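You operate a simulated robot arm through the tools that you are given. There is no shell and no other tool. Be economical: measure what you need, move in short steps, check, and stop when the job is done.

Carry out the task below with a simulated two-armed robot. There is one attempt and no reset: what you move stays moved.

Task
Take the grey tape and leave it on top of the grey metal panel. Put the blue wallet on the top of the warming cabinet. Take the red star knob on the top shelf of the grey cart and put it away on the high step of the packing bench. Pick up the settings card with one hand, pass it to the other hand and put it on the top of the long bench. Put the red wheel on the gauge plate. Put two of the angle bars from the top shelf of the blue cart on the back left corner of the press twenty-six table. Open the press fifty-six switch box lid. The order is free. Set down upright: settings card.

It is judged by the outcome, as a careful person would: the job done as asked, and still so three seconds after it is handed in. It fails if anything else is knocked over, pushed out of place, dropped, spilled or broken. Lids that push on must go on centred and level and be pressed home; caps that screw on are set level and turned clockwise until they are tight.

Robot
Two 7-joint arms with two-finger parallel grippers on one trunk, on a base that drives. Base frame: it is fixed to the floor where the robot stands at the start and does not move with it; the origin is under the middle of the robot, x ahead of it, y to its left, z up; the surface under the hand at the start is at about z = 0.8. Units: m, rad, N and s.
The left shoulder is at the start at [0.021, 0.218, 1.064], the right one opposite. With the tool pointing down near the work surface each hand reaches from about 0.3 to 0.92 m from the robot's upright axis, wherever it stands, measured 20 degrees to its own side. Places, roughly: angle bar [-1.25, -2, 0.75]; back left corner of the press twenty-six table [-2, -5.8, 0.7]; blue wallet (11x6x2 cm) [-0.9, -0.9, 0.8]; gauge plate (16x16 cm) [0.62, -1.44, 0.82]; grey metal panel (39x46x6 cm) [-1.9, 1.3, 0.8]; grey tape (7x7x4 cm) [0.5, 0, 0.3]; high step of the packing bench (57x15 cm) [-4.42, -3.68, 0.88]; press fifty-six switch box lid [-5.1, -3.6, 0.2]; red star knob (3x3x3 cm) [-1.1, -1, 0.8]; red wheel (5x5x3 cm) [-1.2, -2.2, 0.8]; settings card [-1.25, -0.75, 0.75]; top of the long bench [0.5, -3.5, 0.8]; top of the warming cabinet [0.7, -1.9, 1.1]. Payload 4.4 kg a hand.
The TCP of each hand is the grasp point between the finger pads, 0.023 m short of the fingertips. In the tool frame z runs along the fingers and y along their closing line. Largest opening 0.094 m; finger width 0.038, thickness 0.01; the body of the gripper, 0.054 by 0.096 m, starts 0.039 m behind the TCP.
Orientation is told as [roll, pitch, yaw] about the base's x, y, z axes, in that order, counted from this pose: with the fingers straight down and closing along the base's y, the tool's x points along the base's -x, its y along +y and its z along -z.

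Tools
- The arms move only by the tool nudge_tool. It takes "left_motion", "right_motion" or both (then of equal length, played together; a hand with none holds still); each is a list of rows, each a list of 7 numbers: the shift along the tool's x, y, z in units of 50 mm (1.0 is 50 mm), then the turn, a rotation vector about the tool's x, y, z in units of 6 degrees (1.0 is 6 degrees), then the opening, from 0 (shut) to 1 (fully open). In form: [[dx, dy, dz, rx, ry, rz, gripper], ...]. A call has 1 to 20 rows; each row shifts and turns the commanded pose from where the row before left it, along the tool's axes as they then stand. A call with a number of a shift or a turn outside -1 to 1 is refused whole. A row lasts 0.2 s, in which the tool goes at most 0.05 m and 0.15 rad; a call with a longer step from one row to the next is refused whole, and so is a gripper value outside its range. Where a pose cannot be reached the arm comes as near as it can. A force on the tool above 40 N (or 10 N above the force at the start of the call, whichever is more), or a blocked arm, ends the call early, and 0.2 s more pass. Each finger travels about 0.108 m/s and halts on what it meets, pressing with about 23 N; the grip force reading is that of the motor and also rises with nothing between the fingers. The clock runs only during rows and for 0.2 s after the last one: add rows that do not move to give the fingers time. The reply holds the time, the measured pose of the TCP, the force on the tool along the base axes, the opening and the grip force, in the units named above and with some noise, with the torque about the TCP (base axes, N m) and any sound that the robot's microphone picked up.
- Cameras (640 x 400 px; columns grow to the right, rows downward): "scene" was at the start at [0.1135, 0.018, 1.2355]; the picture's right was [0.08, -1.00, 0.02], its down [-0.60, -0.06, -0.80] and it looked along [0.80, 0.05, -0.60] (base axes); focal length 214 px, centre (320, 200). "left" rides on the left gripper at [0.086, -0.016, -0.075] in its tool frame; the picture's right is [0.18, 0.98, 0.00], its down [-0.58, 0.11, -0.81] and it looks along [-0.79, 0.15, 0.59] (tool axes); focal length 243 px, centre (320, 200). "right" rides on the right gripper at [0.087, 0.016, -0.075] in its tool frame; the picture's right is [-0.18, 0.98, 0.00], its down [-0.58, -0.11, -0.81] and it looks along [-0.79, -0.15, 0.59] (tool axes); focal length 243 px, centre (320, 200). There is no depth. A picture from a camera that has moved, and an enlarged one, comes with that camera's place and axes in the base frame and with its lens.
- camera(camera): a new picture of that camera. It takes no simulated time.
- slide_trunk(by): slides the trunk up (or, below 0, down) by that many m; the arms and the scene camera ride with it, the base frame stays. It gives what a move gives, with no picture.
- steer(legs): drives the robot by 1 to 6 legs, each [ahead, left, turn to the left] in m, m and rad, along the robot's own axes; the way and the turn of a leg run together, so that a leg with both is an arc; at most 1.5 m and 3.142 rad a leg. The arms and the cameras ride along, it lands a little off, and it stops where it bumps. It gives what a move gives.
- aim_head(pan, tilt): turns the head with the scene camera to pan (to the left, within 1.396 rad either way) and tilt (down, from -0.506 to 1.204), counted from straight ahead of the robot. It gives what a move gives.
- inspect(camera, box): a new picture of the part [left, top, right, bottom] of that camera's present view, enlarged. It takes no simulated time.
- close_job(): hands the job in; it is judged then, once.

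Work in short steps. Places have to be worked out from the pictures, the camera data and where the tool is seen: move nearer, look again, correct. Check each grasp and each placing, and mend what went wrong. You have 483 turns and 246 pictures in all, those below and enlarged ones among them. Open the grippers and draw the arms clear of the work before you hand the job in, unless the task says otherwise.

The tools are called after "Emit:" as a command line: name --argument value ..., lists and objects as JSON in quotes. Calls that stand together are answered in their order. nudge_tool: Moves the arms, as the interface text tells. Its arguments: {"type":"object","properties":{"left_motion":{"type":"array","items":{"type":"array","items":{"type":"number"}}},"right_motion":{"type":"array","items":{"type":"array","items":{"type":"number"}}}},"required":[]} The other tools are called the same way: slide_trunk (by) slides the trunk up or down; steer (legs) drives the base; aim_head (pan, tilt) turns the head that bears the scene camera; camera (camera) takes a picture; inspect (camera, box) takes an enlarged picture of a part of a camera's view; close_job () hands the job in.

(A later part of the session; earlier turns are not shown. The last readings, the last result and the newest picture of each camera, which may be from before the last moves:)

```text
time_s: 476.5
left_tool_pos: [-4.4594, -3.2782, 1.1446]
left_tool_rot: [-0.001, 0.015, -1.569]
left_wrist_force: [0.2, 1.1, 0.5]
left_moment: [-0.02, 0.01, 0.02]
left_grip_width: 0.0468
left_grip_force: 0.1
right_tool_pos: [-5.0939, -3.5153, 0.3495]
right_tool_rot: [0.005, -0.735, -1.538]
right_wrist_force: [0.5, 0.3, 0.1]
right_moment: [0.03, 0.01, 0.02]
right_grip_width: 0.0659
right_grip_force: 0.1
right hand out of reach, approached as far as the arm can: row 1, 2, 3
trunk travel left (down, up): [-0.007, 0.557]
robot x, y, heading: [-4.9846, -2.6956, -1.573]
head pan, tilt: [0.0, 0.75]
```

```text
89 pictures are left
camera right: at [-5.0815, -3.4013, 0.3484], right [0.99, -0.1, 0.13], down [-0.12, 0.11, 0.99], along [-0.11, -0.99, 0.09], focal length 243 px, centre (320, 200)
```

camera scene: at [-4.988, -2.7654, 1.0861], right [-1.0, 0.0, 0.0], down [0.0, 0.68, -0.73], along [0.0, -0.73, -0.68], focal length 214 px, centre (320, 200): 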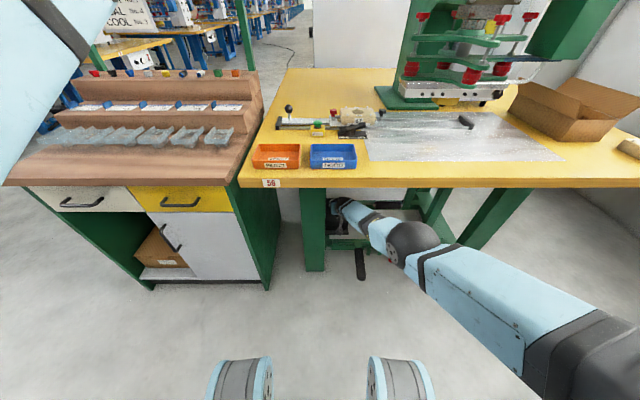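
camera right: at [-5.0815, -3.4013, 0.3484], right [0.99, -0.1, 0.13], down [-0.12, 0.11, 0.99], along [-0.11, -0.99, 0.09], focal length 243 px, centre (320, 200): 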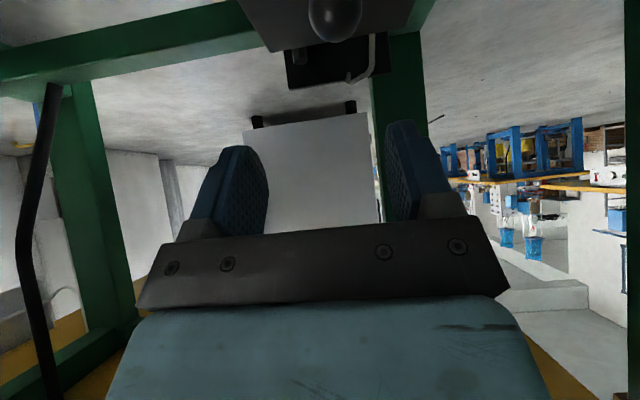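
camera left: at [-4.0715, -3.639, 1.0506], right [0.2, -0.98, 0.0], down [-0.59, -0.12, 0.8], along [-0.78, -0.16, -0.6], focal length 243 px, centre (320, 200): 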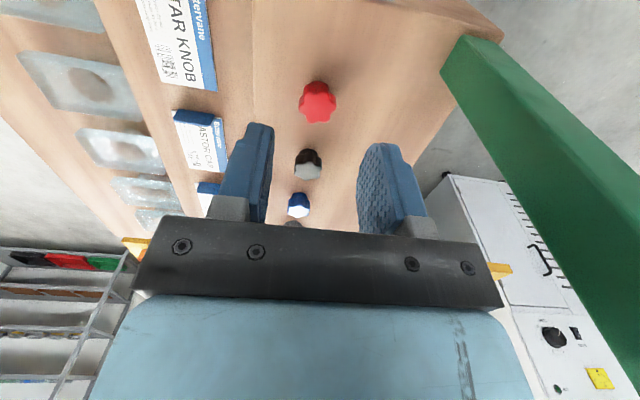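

Reach limit; bring the base 0.09 closer, then lower and pull back onto the ball.

Emit:
steer --legs '[[0.09, 0, 0]]'

Emit:
nudge_tool --right_motion '[[0.6, 0.15, -0.55, 0, 0, 0, 0.7], [0.6, 0.15, -0.5, 0, 0, 0, 0.7], [0.4, 0.1, 0.2, 0, 0, 0, 0.7]]'

Emit:
camera --camera "right"

```text
time_s: 477.6
left_tool_pos: [-4.4654, -3.3855, 1.1318]
left_tool_rot: [0.012, 0.038, -1.563]
left_wrist_force: [0.1, -0.1, -0.5]
left_moment: [-0.02, 0.0, 0.02]
left_grip_width: 0.0471
left_grip_force: 0.0
right_tool_pos: [-5.0923, -3.5671, 0.2756]
right_tool_rot: [0.019, -0.644, -1.546]
right_wrist_force: [-0.3, -0.2, -0.7]
right_moment: [-0.02, 0.01, -0.04]
right_grip_width: 0.0659
right_grip_force: 0.1
trunk travel left (down, up): [-0.007, 0.557]
robot x, y, heading: [-4.9856, -2.791, -1.57]
head pan, tilt: [0.0, 0.75]
```

```text
time_s: 478.4
left_tool_pos: [-4.4569, -3.3666, 1.1453]
left_tool_rot: [0.0, 0.014, -1.563]
left_wrist_force: [0.4, -0.8, 0.3]
left_moment: [-0.03, -0.01, -0.01]
left_grip_width: 0.047
left_grip_force: 0.1
right_tool_pos: [-5.0654, -3.5242, 0.2581]
right_tool_rot: [0.004, -0.668, -1.535]
right_wrist_force: [0.0, 0.9, 2.0]
right_moment: [0.01, 0.07, -0.06]
right_grip_width: 0.0656
right_grip_force: 0.0
right hand out of reach, approached as far as the arm can: row 1, 2, 3
trunk travel left (down, up): [-0.007, 0.557]
robot x, y, heading: [-4.9874, -2.7925, -1.567]
head pan, tilt: [0.0, 0.75]
```

```text
88 pictures are left
camera right: at [-5.0529, -3.4102, 0.2648], right [0.99, -0.11, 0.12], down [-0.11, 0.04, 0.99], along [-0.11, -0.99, 0.02], focal length 243 px, centre (320, 200)
```

right: 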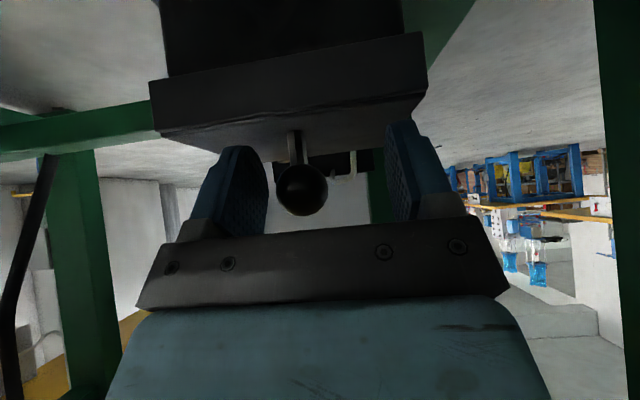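

The ball is now between the fingers. Shift 7 mm right and close.

Emit:
nudge_tool --right_motion '[[0, -0.14, -0.05, 0, 0, 0, 0.7], [0, 0, 0, 0, 0, 0, 0.4], [0, 0, 0, 0, 0, 0, 0.2], [0, 0, 0, 0, 0, 0, 0.1], [0, 0, 0, 0, 0, 0, 0.1]]'

Emit:
camera --camera "right"

Emit:
camera --camera "scene"

```text
time_s: 479.7
left_tool_pos: [-4.4581, -3.3664, 1.1456]
left_tool_rot: [-0.001, 0.013, -1.565]
left_wrist_force: [0.5, -0.2, 0.5]
left_moment: [0.01, 0.0, -0.03]
left_grip_width: 0.0472
left_grip_force: 0.1
right_tool_pos: [-5.078, -3.5258, 0.2579]
right_tool_rot: [-0.001, -0.669, -1.539]
right_wrist_force: [-1.7, 11.2, 15.2]
right_moment: [0.21, 0.12, 0.02]
right_grip_width: 0.0283
right_grip_force: 44.5
right hand out of reach, approached as far as the arm can: row 1
trunk travel left (down, up): [-0.007, 0.557]
robot x, y, heading: [-4.9881, -2.7888, -1.572]
head pan, tilt: [0.0, 0.75]
stopped in row 5 (right hand): the force on the tool passed its limit at 40 N (the readings are from after the stop); the commanded pose is now the measured one
```

```text
87 pictures are left
camera right: at [-5.0644, -3.4122, 0.2642], right [0.99, -0.11, 0.11], down [-0.11, 0.04, 0.99], along [-0.12, -0.99, 0.03], focal length 243 px, centre (320, 200)
```

right: 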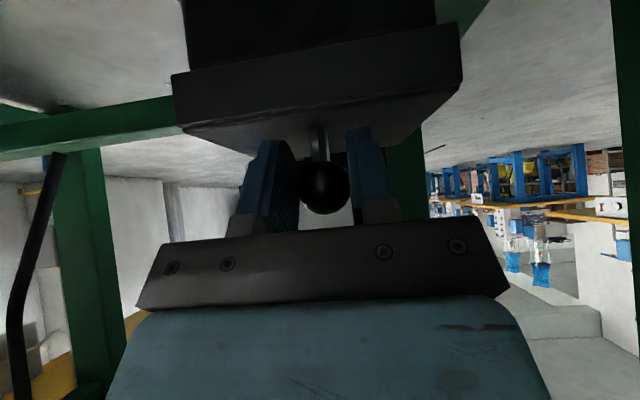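

```text
86 pictures are left
camera scene: at [-4.9879, -2.9382, 1.0865], right [-1.0, 0.0, 0.0], down [0.0, 0.68, -0.73], along [0.0, -0.73, -0.68], focal length 214 px, centre (320, 200)
```

scene: 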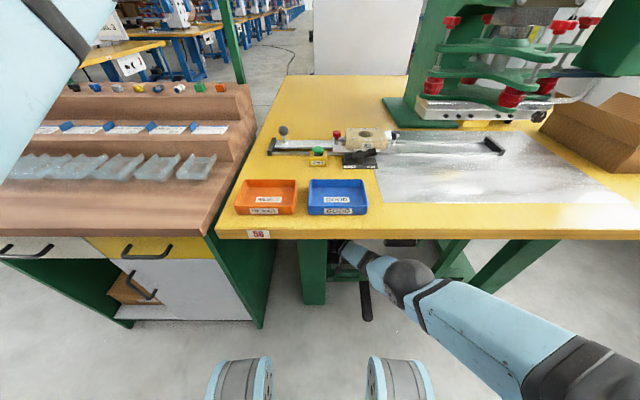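

Ball gripped. Lift along the hinge arc, first ~20°.

Emit:
nudge_tool --right_motion '[[-0.159, 0, -0.09, 0, 0, 0, 0.1], [-0.159, 0, -0.09, 0, 0, 0, 0.1], [-0.171, 0, -0.06, 0, 0, 0, 0.1], [-0.171, 0, -0.06, 0, 0, 0, 0.1]]'

Emit:
camera --camera "right"

```text
time_s: 480.1
left_tool_pos: [-4.459, -3.3662, 1.1455]
left_tool_rot: [0.0, 0.012, -1.565]
left_wrist_force: [-0.1, -0.5, 0.4]
left_moment: [0.01, 0.01, 0.0]
left_grip_width: 0.0469
left_grip_force: 0.1
right_tool_pos: [-5.0793, -3.5269, 0.2592]
right_tool_rot: [-0.001, -0.656, -1.539]
right_wrist_force: [-2.0, 7.3, 7.8]
right_moment: [-0.69, -0.16, -0.12]
right_grip_width: 0.0285
right_grip_force: 44.9
right hand out of reach, approached as far as the arm can: row 2
trunk travel left (down, up): [-0.007, 0.557]
robot x, y, heading: [-4.9886, -2.7911, -1.568]
head pan, tilt: [0.0, 0.75]
stopped in row 2 (right hand): the force on the tool passed its limit at 44 N (the readings are from after the stop); the commanded pose is now the measured one
```

```text
85 pictures are left
camera right: at [-5.064, -3.4127, 0.2667], right [0.99, -0.12, 0.11], down [-0.11, 0.03, 0.99], along [-0.12, -0.99, 0.02], focal length 243 px, centre (320, 200)
```

right: 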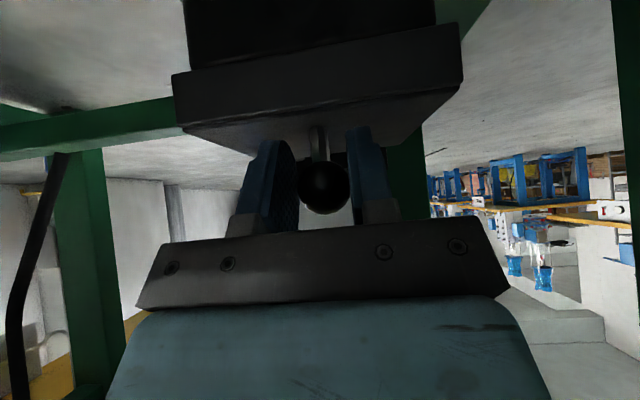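

The pull stalled. Release the ball and test whether the arm itself is free.

Emit:
nudge_tool --right_motion '[[0, 0, 0, 0, 0, 0, 0.4], [0, 0, 0, 0, 0, 0, 0.6], [-0.31, 0, -0.39, 0, 0, 0, 0.6], [-0.31, 0, -0.39, 0, 0, 0, 0.6]]'

Emit:
camera --camera "right"

```text
time_s: 481.1
left_tool_pos: [-4.4588, -3.3688, 1.1444]
left_tool_rot: [0.0, 0.015, -1.565]
left_wrist_force: [-0.9, -0.1, -0.3]
left_moment: [-0.02, 0.04, -0.01]
left_grip_width: 0.0468
left_grip_force: 0.0
right_tool_pos: [-5.0695, -3.5489, 0.2872]
right_tool_rot: [-0.002, -0.654, -1.542]
right_wrist_force: [0.3, -0.6, -0.6]
right_moment: [0.0, -0.02, -0.02]
right_grip_width: 0.0568
right_grip_force: 0.0
right hand out of reach, approached as far as the arm can: row 3, 4
trunk travel left (down, up): [-0.007, 0.557]
robot x, y, heading: [-4.9859, -2.7893, -1.573]
head pan, tilt: [0.0, 0.75]
```

```text
84 pictures are left
camera right: at [-5.0546, -3.4359, 0.2959], right [0.99, -0.12, 0.11], down [-0.11, 0.03, 0.99], along [-0.12, -0.99, 0.01], focal length 243 px, centre (320, 200)
```

right: 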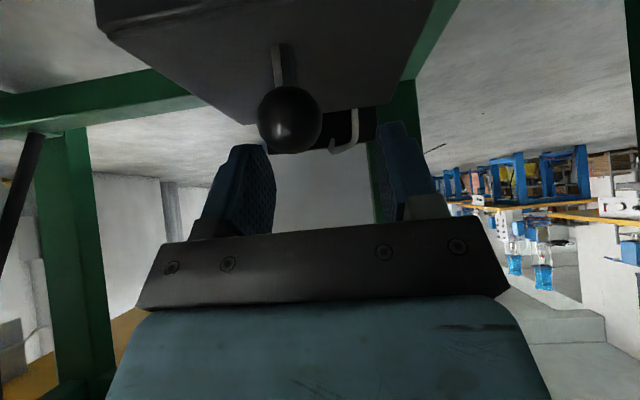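

The arms seem stuck nearly straight (elbow singular). Test on the free left arm whether it can fold inward.

Emit:
nudge_tool --left_motion '[[0.9, 0, 0, 0, 0, 0, 0.5], [0.9, 0, 0, 0, 0, 0, 0.5], [0.9, 0, 0, 0, 0, 0, 0.5]]'

```text
time_s: 481.9
left_tool_pos: [-4.4575, -3.2307, 1.1468]
left_tool_rot: [0.001, 0.013, -1.564]
left_wrist_force: [0.7, 0.1, 0.9]
left_moment: [0.0, -0.03, 0.02]
left_grip_width: 0.0471
left_grip_force: 0.0
right_tool_pos: [-5.0666, -3.5488, 0.2876]
right_tool_rot: [-0.001, -0.655, -1.539]
right_wrist_force: [-0.4, -1.0, -0.2]
right_moment: [0.0, 0.01, -0.01]
right_grip_width: 0.0565
right_grip_force: 0.1
trunk travel left (down, up): [-0.007, 0.557]
robot x, y, heading: [-4.9868, -2.7919, -1.574]
head pan, tilt: [0.0, 0.75]
```

Left folds fine; the right arm is locked at a nearly fixed length, but the lid arc is almost iso-distant from the shoulder. Back the base 1 cm, regrip, and follow the arc.

Emit:
steer --legs '[[-0.012, 0, 0]]'

Emit:
nudge_tool --right_motion '[[0.3, -0.05, 0.1, 0, 0, 0, 0.6], [0.3, -0.05, 0.1, 0, 0, 0, 0.6], [0.1, 0, 0.1, 0, 0, 0, 0.6]]'

Emit:
camera --camera "right"

```text
time_s: 482.7
left_tool_pos: [-4.4566, -3.2204, 1.1461]
left_tool_rot: [0.0, 0.014, -1.564]
left_wrist_force: [0.1, 1.0, -0.6]
left_moment: [-0.01, 0.0, 0.0]
left_grip_width: 0.0471
left_grip_force: 0.1
right_tool_pos: [-5.0687, -3.5387, 0.2879]
right_tool_rot: [-0.001, -0.654, -1.539]
right_wrist_force: [-0.6, 0.1, 0.2]
right_moment: [-0.04, 0.0, 0.0]
right_grip_width: 0.0562
right_grip_force: 0.0
trunk travel left (down, up): [-0.007, 0.557]
robot x, y, heading: [-4.9876, -2.7786, -1.567]
head pan, tilt: [0.0, 0.75]
```

```text
time_s: 483.5
left_tool_pos: [-4.4558, -3.2198, 1.1466]
left_tool_rot: [-0.001, 0.015, -1.566]
left_wrist_force: [0.2, -0.2, -0.2]
left_moment: [-0.02, 0.02, -0.06]
left_grip_width: 0.047
left_grip_force: 0.1
right_tool_pos: [-5.0801, -3.5147, 0.2562]
right_tool_rot: [-0.003, -0.654, -1.541]
right_wrist_force: [0.3, 1.9, 0.1]
right_moment: [0.03, 0.04, -0.05]
right_grip_width: 0.0564
right_grip_force: 0.0
right hand out of reach, approached as far as the arm can: row 2, 3
trunk travel left (down, up): [-0.007, 0.557]
robot x, y, heading: [-4.9875, -2.7786, -1.567]
head pan, tilt: [0.0, 0.75]
```

```text
83 pictures are left
camera right: at [-5.0668, -3.4003, 0.2642], right [0.99, -0.12, 0.11], down [-0.11, 0.03, 0.99], along [-0.12, -0.99, 0.01], focal length 243 px, centre (320, 200)
```

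right: 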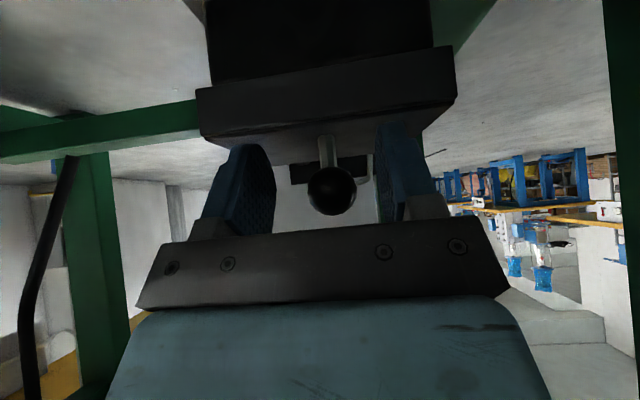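

Ball centred. Close and lift along the arc.

Emit:
nudge_tool --right_motion '[[0, 0, 0, 0, 0, 0, 0.4], [0, 0, 0, 0, 0, 0, 0.25], [0, 0, 0, 0, 0, 0, 0.25], [0, 0, 0, 0, 0, 0, 0.25]]'

Emit:
nudge_tool --right_motion '[[-0.159, 0, -0.09, 0, 0, 0, 0.25], [-0.159, 0, -0.09, 0, 0, 0, 0.25], [0, 0, 0, 0, 0, 0, 0.25]]'

Emit:
camera --camera "right"

```text
time_s: 484.5
left_tool_pos: [-4.4558, -3.221, 1.1466]
left_tool_rot: [0.003, 0.014, -1.566]
left_wrist_force: [-0.3, -0.3, -0.2]
left_moment: [0.02, -0.01, -0.01]
left_grip_width: 0.0467
left_grip_force: 0.1
right_tool_pos: [-5.0785, -3.5143, 0.2567]
right_tool_rot: [0.001, -0.656, -1.539]
right_wrist_force: [14.7, 2.3, -2.1]
right_moment: [0.16, -0.01, 0.28]
right_grip_width: 0.027
right_grip_force: 45.1
trunk travel left (down, up): [-0.007, 0.557]
robot x, y, heading: [-4.9898, -2.7841, -1.563]
head pan, tilt: [0.0, 0.75]
```

```text
time_s: 485.0
left_tool_pos: [-4.4562, -3.2194, 1.1454]
left_tool_rot: [0.002, 0.016, -1.565]
left_wrist_force: [0.1, -0.3, -0.5]
left_moment: [0.0, 0.0, 0.02]
left_grip_width: 0.0468
left_grip_force: 0.1
right_tool_pos: [-5.0773, -3.5134, 0.2587]
right_tool_rot: [0.0, -0.641, -1.539]
right_wrist_force: [1.8, -2.5, -3.2]
right_moment: [0.11, 0.19, 0.08]
right_grip_width: 0.0272
right_grip_force: 45.2
right hand out of reach, approached as far as the arm can: row 1
trunk travel left (down, up): [-0.007, 0.557]
robot x, y, heading: [-4.9857, -2.7769, -1.57]
head pan, tilt: [0.0, 0.75]
stopped in row 2 (right hand): the force on the tool passed its limit at 46 N (the readings are from after the stop); the commanded pose is now the measured one
```

```text
82 pictures are left
camera right: at [-5.0644, -3.4012, 0.2679], right [0.99, -0.12, 0.11], down [-0.11, 0.01, 0.99], along [-0.12, -0.99, 0.0], focal length 243 px, centre (320, 200)
```

right: 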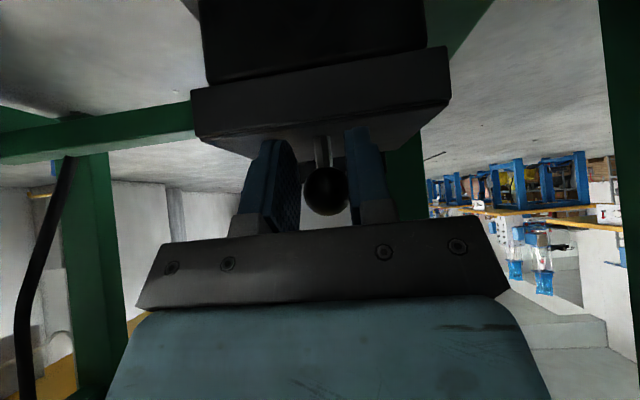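

Use the trunk for a pure vertical pull instead.

Emit:
slide_trunk --by 0.012

Emit:
camera --camera "right"

```text
time_s: 485.6
left_tool_pos: [-4.4553, -3.2196, 1.1584]
left_tool_rot: [0.001, 0.013, -1.567]
left_wrist_force: [-0.7, 0.3, 0.0]
left_moment: [0.02, 0.03, 0.02]
left_grip_width: 0.0468
left_grip_force: 0.2
right_tool_pos: [-5.0778, -3.5128, 0.2711]
right_tool_rot: [-0.001, -0.64, -1.541]
right_wrist_force: [1.1, 15.0, 6.0]
right_moment: [0.16, 0.09, 0.23]
right_grip_width: 0.0242
right_grip_force: 1.1
trunk travel left (down, up): [-0.019, 0.545]
robot x, y, heading: [-4.9866, -2.7795, -1.568]
head pan, tilt: [0.0, 0.75]
```

```text
81 pictures are left
camera right: at [-5.0645, -3.4003, 0.2806], right [0.99, -0.12, 0.11], down [-0.11, 0.01, 0.99], along [-0.12, -0.99, 0.0], focal length 243 px, centre (320, 200)
```

right: 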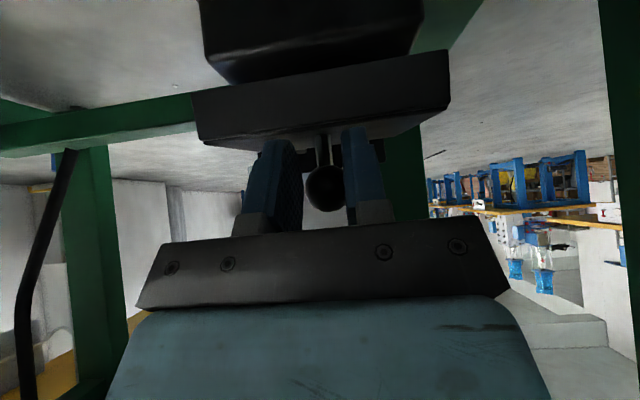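

The lid lifted a little but the ball is slipping; clamp harder, then continue with trunk and base.

Emit:
nudge_tool --right_motion '[[0, 0, 0, 0, 0, 0, 0.1], [0, 0, 0, 0, 0, 0, 0], [0, 0, 0, 0, 0, 0, 0]]'

Emit:
slide_trunk --by 0.01

Emit:
camera --camera "right"

```text
time_s: 486.2
left_tool_pos: [-4.4565, -3.2191, 1.1579]
left_tool_rot: [0.0, 0.016, -1.565]
left_wrist_force: [1.2, 0.4, -0.1]
left_moment: [-0.01, -0.01, 0.01]
left_grip_width: 0.0469
left_grip_force: 0.0
right_tool_pos: [-5.0777, -3.5085, 0.2659]
right_tool_rot: [-0.006, -0.629, -1.542]
right_wrist_force: [1.4, 8.9, 1.5]
right_moment: [0.24, -0.03, -0.03]
right_grip_width: 0.0
right_grip_force: 42.3
trunk travel left (down, up): [-0.019, 0.545]
robot x, y, heading: [-4.9913, -2.778, -1.566]
head pan, tilt: [0.0, 0.75]
stopped in row 3 (right hand): the force on the tool passed its limit at 87 N (the readings are from after the stop); the commanded pose is now the measured one
```

```text
time_s: 486.8
left_tool_pos: [-4.4567, -3.22, 1.1675]
left_tool_rot: [-0.002, 0.017, -1.566]
left_wrist_force: [0.5, -0.2, 0.0]
left_moment: [0.02, -0.02, -0.02]
left_grip_width: 0.0471
left_grip_force: 0.0
right_tool_pos: [-5.0791, -3.51, 0.2773]
right_tool_rot: [-0.005, -0.635, -1.541]
right_wrist_force: [0.3, -0.3, 0.5]
right_moment: [0.06, -0.03, -0.02]
right_grip_width: 0.0
right_grip_force: 42.2
trunk travel left (down, up): [-0.029, 0.535]
robot x, y, heading: [-4.9837, -2.7764, -1.568]
head pan, tilt: [0.0, 0.75]
```

```text
80 pictures are left
camera right: at [-5.0647, -3.3972, 0.2875], right [0.99, -0.12, 0.11], down [-0.11, 0.01, 0.99], along [-0.12, -0.99, -0.01], focal length 243 px, centre (320, 200)
```

right: 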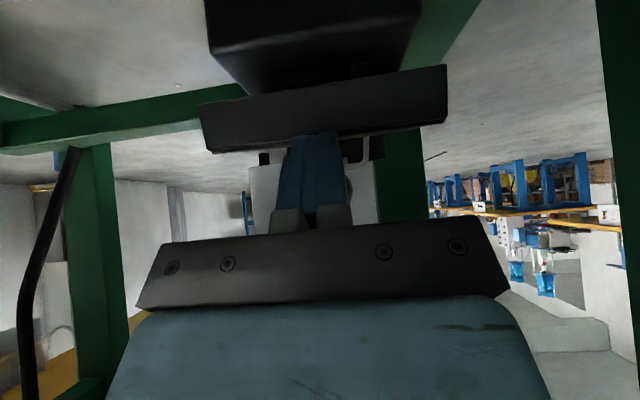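

The ball slipped out. Open, back off a little and look at the lid state.

Emit:
nudge_tool --right_motion '[[0, 0, 0, 0, 0, 0, 0.3], [0, 0, 0, 0, 0, 0, 0.6], [0, 0, 0, 0, 0, 0, 0.6]]'

Emit:
steer --legs '[[-0.06, 0, 0]]'

Emit:
camera --camera "right"

```text
time_s: 487.6
left_tool_pos: [-4.4561, -3.2189, 1.168]
left_tool_rot: [0.001, 0.014, -1.565]
left_wrist_force: [-0.4, -1.0, 0.2]
left_moment: [0.02, 0.0, 0.0]
left_grip_width: 0.047
left_grip_force: 0.0
right_tool_pos: [-5.0781, -3.5097, 0.2764]
right_tool_rot: [-0.006, -0.632, -1.541]
right_wrist_force: [0.2, 0.3, -0.4]
right_moment: [-0.02, -0.01, -0.01]
right_grip_width: 0.0563
right_grip_force: 0.1
trunk travel left (down, up): [-0.029, 0.535]
robot x, y, heading: [-4.9861, -2.7776, -1.571]
head pan, tilt: [0.0, 0.75]
```

```text
time_s: 488.5
left_tool_pos: [-4.4566, -3.1605, 1.1684]
left_tool_rot: [0.0, 0.013, -1.564]
left_wrist_force: [0.8, 0.4, 0.1]
left_moment: [0.0, 0.02, 0.01]
left_grip_width: 0.047
left_grip_force: 0.1
right_tool_pos: [-5.0777, -3.4517, 0.2769]
right_tool_rot: [-0.004, -0.633, -1.541]
right_wrist_force: [0.5, 0.1, 1.1]
right_moment: [-0.01, -0.02, -0.01]
right_grip_width: 0.0564
right_grip_force: 0.0
trunk travel left (down, up): [-0.029, 0.535]
robot x, y, heading: [-4.9833, -2.7182, -1.573]
head pan, tilt: [0.0, 0.75]
```

```text
79 pictures are left
camera right: at [-5.0641, -3.338, 0.2877], right [0.99, -0.12, 0.11], down [-0.11, 0.01, 0.99], along [-0.12, -0.99, -0.01], focal length 243 px, centre (320, 200)
```

right: 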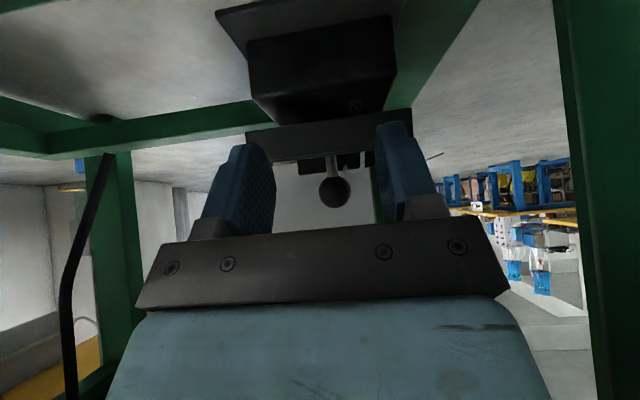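

Emit:
inspect --camera "right" --box '[210, 0, 434, 220]'

```text
1.82 times, centred on (322, 110) of right
camera zoom: at [-5.0641, -3.338, 0.2877], right [0.99, -0.12, 0.11], down [-0.11, 0.01, 0.99], along [-0.12, -0.99, -0.01], focal length 441 px, centre (316, 364)
```

zoom: 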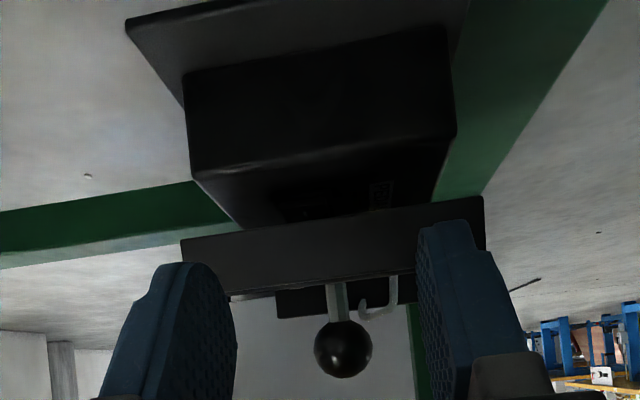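

The lid now stays lifted ~16° (friction hinge) – good. Regrip: rise, drive over the ball, lower around it.

Emit:
slide_trunk --by 0.035

Emit:
steer --legs '[[0.086, 0, 0]]'

Emit:
camera --camera "right"

```text
time_s: 489.3
left_tool_pos: [-4.4557, -3.1603, 1.2017]
left_tool_rot: [0.001, 0.015, -1.565]
left_wrist_force: [0.5, -1.4, -1.2]
left_moment: [-0.01, -0.01, 0.03]
left_grip_width: 0.047
left_grip_force: 0.0
right_tool_pos: [-5.0784, -3.4504, 0.3107]
right_tool_rot: [-0.005, -0.631, -1.54]
right_wrist_force: [0.3, -0.6, -0.8]
right_moment: [-0.04, -0.01, 0.0]
right_grip_width: 0.0566
right_grip_force: 0.1
trunk travel left (down, up): [-0.064, 0.5]
robot x, y, heading: [-4.9855, -2.7182, -1.569]
head pan, tilt: [0.0, 0.75]
```

```text
time_s: 490.5
left_tool_pos: [-4.4571, -3.2476, 1.2014]
left_tool_rot: [-0.002, 0.017, -1.57]
left_wrist_force: [-0.3, 0.5, 0.9]
left_moment: [0.05, -0.01, 0.01]
left_grip_width: 0.047
left_grip_force: 0.1
right_tool_pos: [-5.0774, -3.5291, 0.3064]
right_tool_rot: [-0.002, -0.625, -1.545]
right_wrist_force: [0.0, 0.2, 0.4]
right_moment: [-0.04, 0.0, 0.0]
right_grip_width: 0.0563
right_grip_force: 0.1
trunk travel left (down, up): [-0.064, 0.5]
robot x, y, heading: [-4.9873, -2.8068, -1.573]
head pan, tilt: [0.0, 0.75]
stopped in leg 1: the robot was blocked; the commanded pose is now the measured one
```

```text
77 pictures are left
camera right: at [-5.0637, -3.4157, 0.3182], right [0.99, -0.12, 0.11], down [-0.11, 0.0, 0.99], along [-0.12, -0.99, -0.02], focal length 243 px, centre (320, 200)
```

right: 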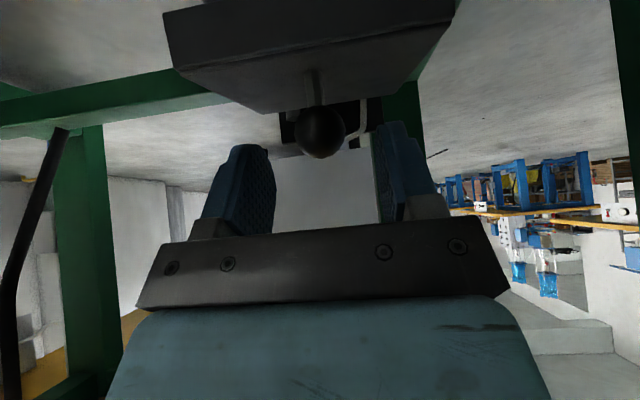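

Arm brushes the table edge when high; lower the trunk 2 cm then creep forward 1 cm.

Emit:
slide_trunk --by -0.022

Emit:
steer --legs '[[0.01, 0, 0]]'

Emit:
camera --camera "right"

```text
time_s: 491.2
left_tool_pos: [-4.4583, -3.2492, 1.1806]
left_tool_rot: [0.0, 0.016, -1.568]
left_wrist_force: [0.1, -0.3, 0.8]
left_moment: [-0.01, -0.01, 0.0]
left_grip_width: 0.0471
left_grip_force: 0.1
right_tool_pos: [-5.0801, -3.5291, 0.2823]
right_tool_rot: [-0.002, -0.622, -1.544]
right_wrist_force: [-0.1, 1.6, -0.8]
right_moment: [-0.08, 0.02, -0.04]
right_grip_width: 0.0563
right_grip_force: 0.1
trunk travel left (down, up): [-0.042, 0.522]
robot x, y, heading: [-4.9848, -2.8044, -1.572]
head pan, tilt: [0.0, 0.75]
```

```text
time_s: 491.9
left_tool_pos: [-4.4575, -3.2501, 1.1798]
left_tool_rot: [0.0, 0.015, -1.568]
left_wrist_force: [-0.1, 0.5, -0.2]
left_moment: [0.01, 0.01, -0.03]
left_grip_width: 0.0468
left_grip_force: 0.1
right_tool_pos: [-5.0787, -3.528, 0.28]
right_tool_rot: [-0.001, -0.62, -1.547]
right_wrist_force: [-0.6, 0.3, -0.2]
right_moment: [-0.03, -0.02, -0.01]
right_grip_width: 0.0562
right_grip_force: 0.1
trunk travel left (down, up): [-0.042, 0.522]
robot x, y, heading: [-4.9872, -2.8087, -1.578]
head pan, tilt: [0.0, 0.75]
stopped in leg 1: the robot was blocked; the commanded pose is now the measured one
```

```text
76 pictures are left
camera right: at [-5.0639, -3.415, 0.2935], right [0.99, -0.13, 0.11], down [-0.11, -0.01, 0.99], along [-0.12, -0.99, -0.02], focal length 243 px, centre (320, 200)
```

right: 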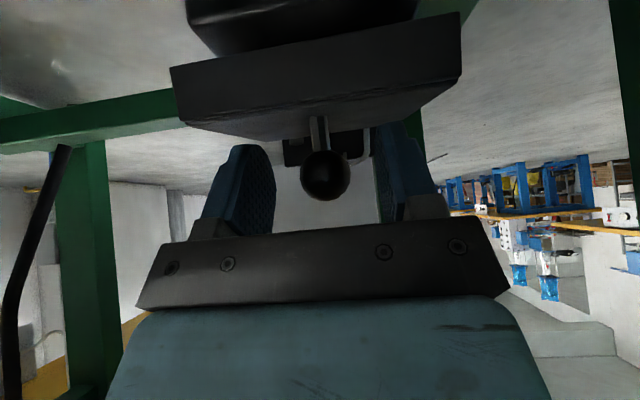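

Base is at its limit; shift the hand by arm (south/up) and trunk down to centre on the ball.

Emit:
nudge_tool --right_motion '[[-0.2, 0.03, -0.05, 0, 0, 0, 0.6], [-0.2, 0.03, -0.05, 0, 0, 0, 0.6]]'

Emit:
slide_trunk --by -0.014

Emit:
camera --camera "right"

```text
time_s: 492.5
left_tool_pos: [-4.4597, -3.2497, 1.1786]
left_tool_rot: [0.001, 0.016, -1.57]
left_wrist_force: [0.2, -0.7, 1.1]
left_moment: [0.03, 0.0, 0.03]
left_grip_width: 0.0472
left_grip_force: 0.0
right_tool_pos: [-5.0748, -3.5306, 0.2834]
right_tool_rot: [0.003, -0.602, -1.548]
right_wrist_force: [0.6, -0.1, 1.6]
right_moment: [0.05, 0.01, -0.01]
right_grip_width: 0.0563
right_grip_force: 0.0
trunk travel left (down, up): [-0.042, 0.522]
robot x, y, heading: [-4.9873, -2.8046, -1.57]
head pan, tilt: [0.0, 0.75]
```

```text
time_s: 493.1
left_tool_pos: [-4.4609, -3.2554, 1.1655]
left_tool_rot: [0.002, 0.022, -1.569]
left_wrist_force: [0.3, 1.0, -0.5]
left_moment: [0.02, -0.01, -0.04]
left_grip_width: 0.0467
left_grip_force: 0.1
right_tool_pos: [-5.0779, -3.5357, 0.2723]
right_tool_rot: [0.003, -0.605, -1.548]
right_wrist_force: [0.0, -1.1, -0.8]
right_moment: [-0.04, 0.0, 0.04]
right_grip_width: 0.0565
right_grip_force: 0.0
trunk travel left (down, up): [-0.028, 0.536]
robot x, y, heading: [-4.9853, -2.8081, -1.572]
head pan, tilt: [0.0, 0.75]
```

```text
75 pictures are left
camera right: at [-5.0622, -3.4227, 0.2861], right [0.99, -0.13, 0.11], down [-0.11, -0.02, 0.99], along [-0.12, -0.99, -0.04], focal length 243 px, centre (320, 200)
```

right: 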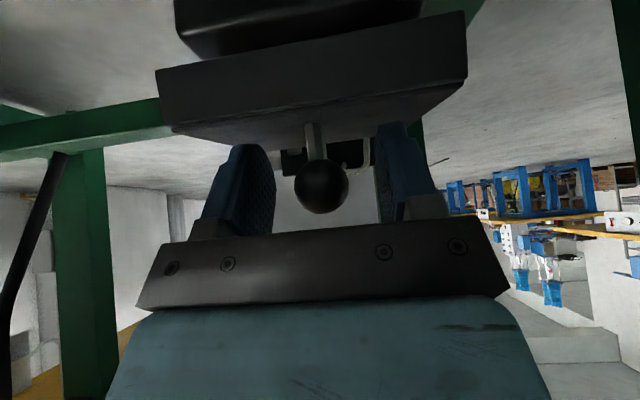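

Check the right arm's clearance against the table edge with the scene camera.

Emit:
aim_head --pan -0.5 --tilt 0.9

Emit:
camera --camera "scene"

```text
time_s: 494.1
left_tool_pos: [-4.4615, -3.2519, 1.1665]
left_tool_rot: [0.003, 0.017, -1.57]
left_wrist_force: [0.2, -0.2, -0.1]
left_moment: [0.01, -0.02, 0.02]
left_grip_width: 0.047
left_grip_force: 0.1
right_tool_pos: [-5.0748, -3.536, 0.2756]
right_tool_rot: [0.003, -0.607, -1.548]
right_wrist_force: [-1.1, -1.5, 0.6]
right_moment: [0.01, 0.05, -0.01]
right_grip_width: 0.0564
right_grip_force: 0.0
trunk travel left (down, up): [-0.028, 0.536]
robot x, y, heading: [-4.9829, -2.8036, -1.57]
head pan, tilt: [-0.499, 0.901]
```

```text
74 pictures are left
camera scene: at [-5.0273, -2.9393, 1.0951], right [-0.88, 0.48, 0.0], down [0.38, 0.69, -0.62], along [-0.3, -0.54, -0.79], focal length 214 px, centre (320, 200)
```

scene: 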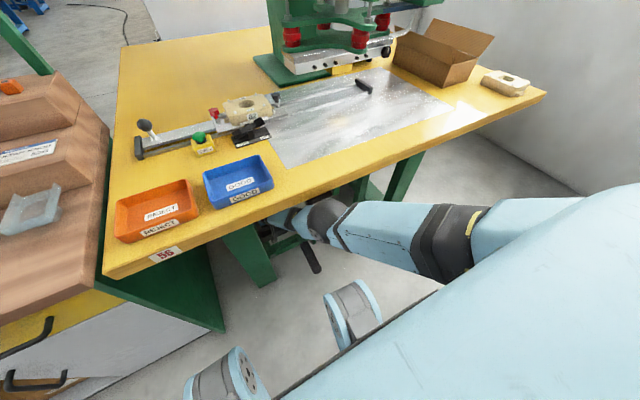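

Elbow is under the table edge; better to have the trunk at its minimum and let the arm swing the lid. Rearrange: base back 2 cm, arm up, trunk down.

Emit:
steer --legs '[[-0.02, 0, 0]]'

Emit:
nudge_tool --right_motion '[[-0.37, 0, -0.08, 0, 0, 0, 0.6], [-0.37, 0, -0.08, 0, 0, 0, 0.6]]'

Emit:
slide_trunk --by -0.026

Emit:
camera --camera "right"

```text
time_s: 494.9
left_tool_pos: [-4.4587, -3.2296, 1.1675]
left_tool_rot: [0.0, 0.017, -1.57]
left_wrist_force: [0.0, -0.2, -0.3]
left_moment: [-0.04, -0.02, -0.02]
left_grip_width: 0.0469
left_grip_force: 0.2
right_tool_pos: [-5.0749, -3.5234, 0.2852]
right_tool_rot: [-0.001, -0.621, -1.545]
right_wrist_force: [-0.6, 0.2, -0.8]
right_moment: [-0.03, 0.01, 0.01]
right_grip_width: 0.0566
right_grip_force: 0.0
trunk travel left (down, up): [-0.028, 0.536]
robot x, y, heading: [-4.9849, -2.7885, -1.573]
head pan, tilt: [-0.499, 0.901]
```

```text
time_s: 495.4
left_tool_pos: [-4.4585, -3.2303, 1.1663]
left_tool_rot: [0.0, 0.016, -1.57]
left_wrist_force: [-0.7, -0.6, 0.2]
left_moment: [0.01, 0.0, 0.0]
left_grip_width: 0.047
left_grip_force: 0.0
right_tool_pos: [-5.0738, -3.5489, 0.3127]
right_tool_rot: [-0.002, -0.618, -1.545]
right_wrist_force: [0.6, 0.2, -0.3]
right_moment: [0.0, -0.02, 0.0]
right_grip_width: 0.0563
right_grip_force: 0.1
trunk travel left (down, up): [-0.028, 0.536]
robot x, y, heading: [-4.9849, -2.7847, -1.572]
head pan, tilt: [-0.499, 0.901]
```

```text
time_s: 496.2
left_tool_pos: [-4.4573, -3.2307, 1.1401]
left_tool_rot: [0.0, 0.015, -1.568]
left_wrist_force: [-1.5, 0.7, 0.2]
left_moment: [0.0, 0.02, -0.01]
left_grip_width: 0.0471
left_grip_force: 0.0
right_tool_pos: [-5.0747, -3.5495, 0.2877]
right_tool_rot: [-0.003, -0.622, -1.545]
right_wrist_force: [-0.5, 0.4, 0.0]
right_moment: [0.0, -0.03, -0.01]
right_grip_width: 0.0568
right_grip_force: 0.0
trunk travel left (down, up): [-0.002, 0.562]
robot x, y, heading: [-4.9873, -2.7895, -1.577]
head pan, tilt: [-0.499, 0.901]
```

```text
73 pictures are left
camera right: at [-5.0606, -3.436, 0.3], right [0.99, -0.12, 0.11], down [-0.11, -0.01, 0.99], along [-0.12, -0.99, -0.02], focal length 243 px, centre (320, 200)
```

right: 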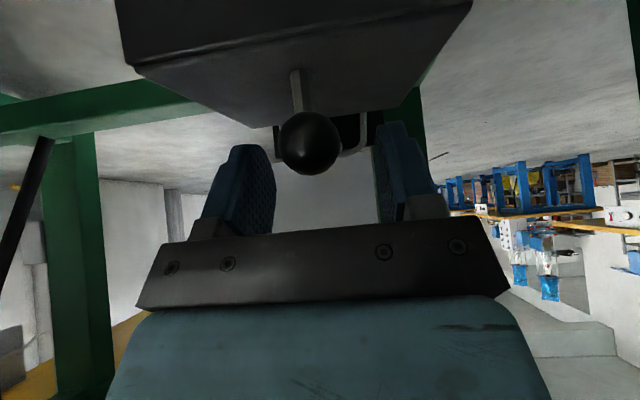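

Arm is free now. Come down the same path slightly so the pads are just below the ball's equator, and clamp.

Emit:
nudge_tool --right_motion '[[0.42, 0, 0.1, 0, 0, 0, 0.6], [0, 0, 0, 0, 0, 0, 0.35], [0, 0, 0, 0, 0, 0, 0.2], [0, 0, 0, 0, 0, 0, 0.1]]'

Emit:
camera --camera "right"

```text
time_s: 497.2
left_tool_pos: [-4.4584, -3.2309, 1.1415]
left_tool_rot: [0.0, 0.015, -1.569]
left_wrist_force: [0.5, 0.5, 0.5]
left_moment: [0.01, 0.0, -0.01]
left_grip_width: 0.047
left_grip_force: 0.0
right_tool_pos: [-5.0784, -3.534, 0.2718]
right_tool_rot: [-0.004, -0.619, -1.544]
right_wrist_force: [-12.1, 1.0, 0.3]
right_moment: [-0.25, 0.04, -0.1]
right_grip_width: 0.0282
right_grip_force: 45.0
trunk travel left (down, up): [-0.002, 0.562]
robot x, y, heading: [-4.9868, -2.7862, -1.573]
head pan, tilt: [-0.499, 0.901]
```

```text
72 pictures are left
camera right: at [-5.0631, -3.4211, 0.2845], right [0.99, -0.13, 0.1], down [-0.11, -0.01, 0.99], along [-0.13, -0.99, -0.02], focal length 243 px, centre (320, 200)
```

right: 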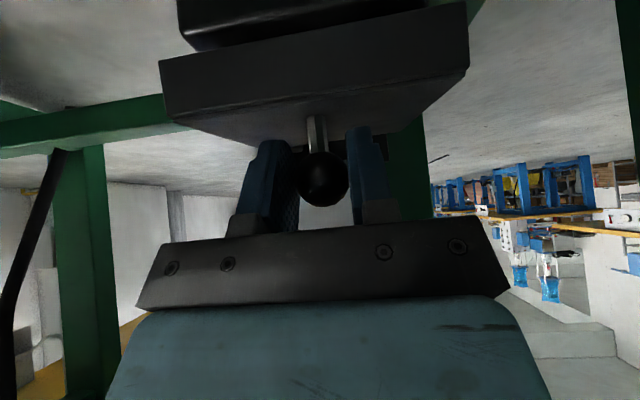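

Gripped. Swing up ~1 cm along the arc and watch force.

Emit:
nudge_tool --right_motion '[[-0.17, 0, -0.06, 0, 0, 0, 0.1], [-0.17, 0, -0.05, 0, 0, 0, 0.1], [0, 0, 0, 0, 0, 0, 0.1]]'

Emit:
camera --camera "right"

```text
time_s: 498.0
left_tool_pos: [-4.4586, -3.231, 1.1393]
left_tool_rot: [0.0, 0.017, -1.569]
left_wrist_force: [0.2, 0.6, 0.4]
left_moment: [0.03, -0.01, -0.01]
left_grip_width: 0.0468
left_grip_force: 0.1
right_tool_pos: [-5.0776, -3.546, 0.2867]
right_tool_rot: [-0.004, -0.619, -1.546]
right_wrist_force: [-19.6, 16.2, 5.1]
right_moment: [0.49, 0.0, -0.22]
right_grip_width: 0.0285
right_grip_force: 45.4
trunk travel left (down, up): [-0.002, 0.562]
robot x, y, heading: [-4.9847, -2.7882, -1.571]
head pan, tilt: [-0.499, 0.901]
```

```text
71 pictures are left
camera right: at [-5.0631, -3.4328, 0.2984], right [0.99, -0.13, 0.1], down [-0.11, -0.01, 0.99], along [-0.13, -0.99, -0.02], focal length 243 px, centre (320, 200)
```

right: 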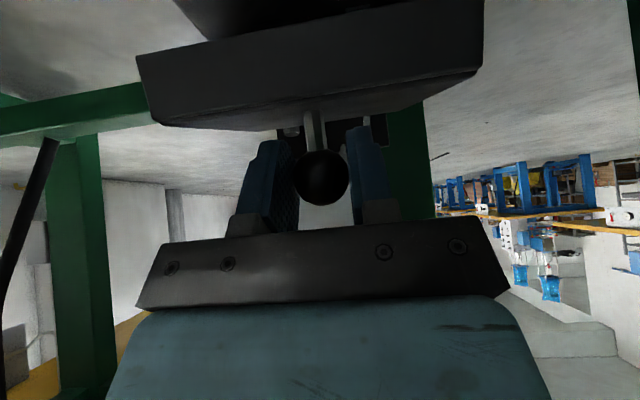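

It follows. Continue the swing.

Emit:
nudge_tool --right_motion '[[-0.19, 0, -0.02, 0, 0, 0, 0.1], [-0.19, 0, -0.02, 0, 0, 0, 0.1], [0, 0, 0, 0, 0, 0, 0.1]]'

Emit:
camera --camera "right"

```text
time_s: 498.8
left_tool_pos: [-4.4577, -3.2314, 1.1398]
left_tool_rot: [0.001, 0.017, -1.569]
left_wrist_force: [0.0, -0.2, 0.3]
left_moment: [0.0, -0.01, 0.0]
left_grip_width: 0.0469
left_grip_force: 0.1
right_tool_pos: [-5.0779, -3.5588, 0.2956]
right_tool_rot: [-0.003, -0.616, -1.545]
right_wrist_force: [-17.6, 9.0, -10.9]
right_moment: [1.34, 0.08, -0.13]
right_grip_width: 0.0286
right_grip_force: 44.7
trunk travel left (down, up): [-0.002, 0.562]
robot x, y, heading: [-4.9886, -2.7867, -1.572]
head pan, tilt: [-0.499, 0.901]
```

```text
70 pictures are left
camera right: at [-5.0631, -3.4453, 0.3095], right [0.99, -0.13, 0.11], down [-0.11, -0.01, 0.99], along [-0.12, -0.99, -0.02], focal length 243 px, centre (320, 200)
```

right: 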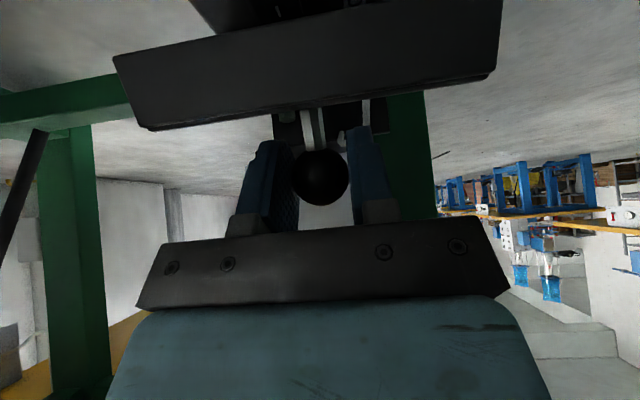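

Emit:
nudge_tool --right_motion '[[-0.2, 0, -0.01, 0, 0, 0, 0.1], [-0.2, 0, 0.0, 0, 0, 0, 0.1], [0, 0, 0, 0, 0, 0, 0.1]]'

Emit:
camera --camera "right"

```text
time_s: 499.6
left_tool_pos: [-4.4573, -3.2324, 1.139]
left_tool_rot: [0.001, 0.017, -1.569]
left_wrist_force: [0.1, -0.5, 0.3]
left_moment: [0.02, -0.02, 0.02]
left_grip_width: 0.0471
left_grip_force: 0.0
right_tool_pos: [-5.0773, -3.5705, 0.3106]
right_tool_rot: [-0.002, -0.617, -1.543]
right_wrist_force: [-2.0, -6.4, -25.8]
right_moment: [0.84, 0.05, 0.04]
right_grip_width: 0.0281
right_grip_force: 44.9
right hand out of reach, approached as far as the arm can: row 1, 2
trunk travel left (down, up): [-0.002, 0.562]
robot x, y, heading: [-4.9832, -2.7873, -1.571]
head pan, tilt: [-0.499, 0.901]
```

```text
69 pictures are left
camera right: at [-5.0635, -3.4576, 0.3233], right [0.99, -0.12, 0.11], down [-0.11, -0.01, 0.99], along [-0.12, -0.99, -0.02], focal length 243 px, centre (320, 200)
```

right: 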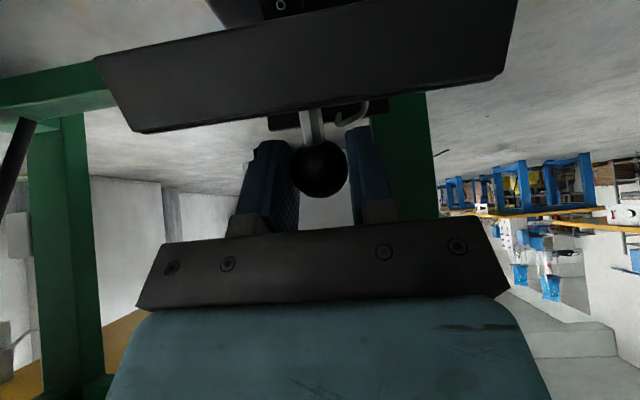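

The pull is now too much upward; push south with the base by 1.2 cm.

Emit:
steer --legs '[[0.014, 0, 0]]'

Emit:
camera --camera "right"

```text
time_s: 500.4
left_tool_pos: [-4.4581, -3.2424, 1.1414]
left_tool_rot: [-0.002, 0.016, -1.569]
left_wrist_force: [0.1, -0.1, 0.1]
left_moment: [0.03, 0.01, -0.02]
left_grip_width: 0.0471
left_grip_force: 0.2
right_tool_pos: [-5.0771, -3.5832, 0.3171]
right_tool_rot: [0.001, -0.627, -1.544]
right_wrist_force: [0.4, 2.5, 8.2]
right_moment: [-0.17, -0.05, -0.07]
right_grip_width: 0.0284
right_grip_force: 44.7
trunk travel left (down, up): [-0.002, 0.562]
robot x, y, heading: [-4.9869, -2.7966, -1.574]
head pan, tilt: [-0.499, 0.901]
stopped in leg 1: the force on the tool passed its limit at 134 N (the readings are from after the stop); the commanded pose is now the measured one
```

```text
68 pictures are left
camera right: at [-5.0635, -3.4693, 0.3274], right [0.99, -0.12, 0.11], down [-0.11, 0.0, 0.99], along [-0.12, -0.99, -0.01], focal length 243 px, centre (320, 200)
```

right: 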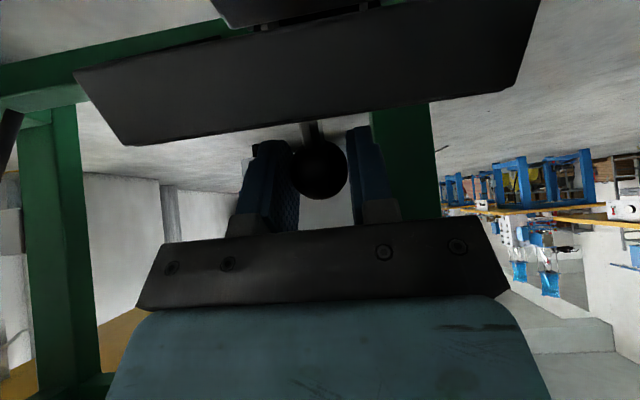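

Lid ≈50° open and still held. View the arm/table clearance again.

Emit:
aim_head --pan -0.3 --tilt 1.0

Emit:
camera --camera "scene"

```text
time_s: 501.2
left_tool_pos: [-4.4574, -3.2408, 1.1409]
left_tool_rot: [0.0, 0.015, -1.571]
left_wrist_force: [-0.2, -0.3, -0.5]
left_moment: [-0.01, 0.01, -0.03]
left_grip_width: 0.047
left_grip_force: 0.0
right_tool_pos: [-5.078, -3.5822, 0.3168]
right_tool_rot: [0.001, -0.626, -1.544]
right_wrist_force: [1.1, 1.3, 5.6]
right_moment: [-0.19, 0.02, 0.05]
right_grip_width: 0.0285
right_grip_force: 44.5
trunk travel left (down, up): [-0.002, 0.562]
robot x, y, heading: [-4.9868, -2.7993, -1.573]
head pan, tilt: [-0.3, 1.0]
```

```text
67 pictures are left
camera scene: at [-5.0094, -2.9292, 1.0623], right [-0.95, 0.3, 0.0], down [0.25, 0.8, -0.54], along [-0.16, -0.52, -0.84], focal length 214 px, centre (320, 200)
```

scene: 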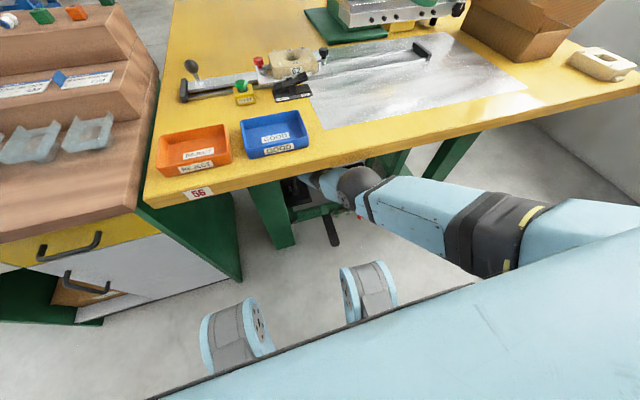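

Release the ball (hinge holds by friction) and swing the fingers up and off by pitching about the wrist.

Emit:
nudge_tool --right_motion '[[0, 0, 0, 0, 0, 0, 0.3], [0, 0, 0, 0, 0, 0, 0.6], [0, 0, 0, 0, 0, 0, 0.8]]'

Emit:
nudge_tool --right_motion '[[-0.42, 0, 0, 0, -1, 0, 0.8], [-0.42, 0, 0, 0, -1, 0, 0.8], [-0.42, 0, 0, 0, -1, 0, 0.8]]'

Emit:
camera --camera "right"

```text
time_s: 502.0
left_tool_pos: [-4.46, -3.2427, 1.1408]
left_tool_rot: [0.0, 0.017, -1.571]
left_wrist_force: [-0.3, -0.4, 0.2]
left_moment: [0.03, -0.02, -0.01]
left_grip_width: 0.047
left_grip_force: 0.1
right_tool_pos: [-5.077, -3.5825, 0.3154]
right_tool_rot: [0.0, -0.625, -1.546]
right_wrist_force: [0.0, 0.4, -0.9]
right_moment: [0.0, 0.03, 0.01]
right_grip_width: 0.0752
right_grip_force: 0.0
trunk travel left (down, up): [-0.002, 0.562]
robot x, y, heading: [-4.9865, -2.7984, -1.569]
head pan, tilt: [-0.3, 1.0]
```

```text
time_s: 502.8
left_tool_pos: [-4.4652, -3.2478, 1.1418]
left_tool_rot: [0.009, 0.024, -1.569]
left_wrist_force: [0.1, 0.2, 0.4]
left_moment: [-0.01, -0.02, 0.04]
left_grip_width: 0.047
left_grip_force: 0.0
right_tool_pos: [-5.085, -3.615, 0.3357]
right_tool_rot: [0.016, -0.914, -1.554]
right_wrist_force: [0.4, 0.2, 0.2]
right_moment: [0.0, 0.01, 0.02]
right_grip_width: 0.0752
right_grip_force: 0.1
right hand out of reach, approached as far as the arm can: row 2
trunk travel left (down, up): [-0.002, 0.562]
robot x, y, heading: [-4.9911, -2.7974, -1.569]
head pan, tilt: [-0.3, 1.0]
```

```text
66 pictures are left
camera right: at [-5.0713, -3.5038, 0.3143], right [0.98, -0.08, 0.16], down [-0.13, 0.28, 0.95], along [-0.12, -0.96, 0.26], focal length 243 px, centre (320, 200)
```

right: 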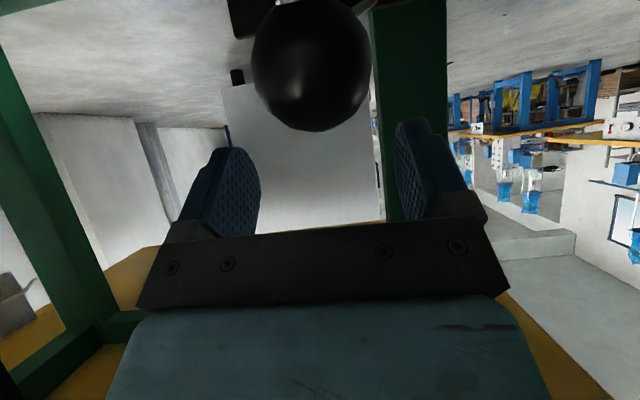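

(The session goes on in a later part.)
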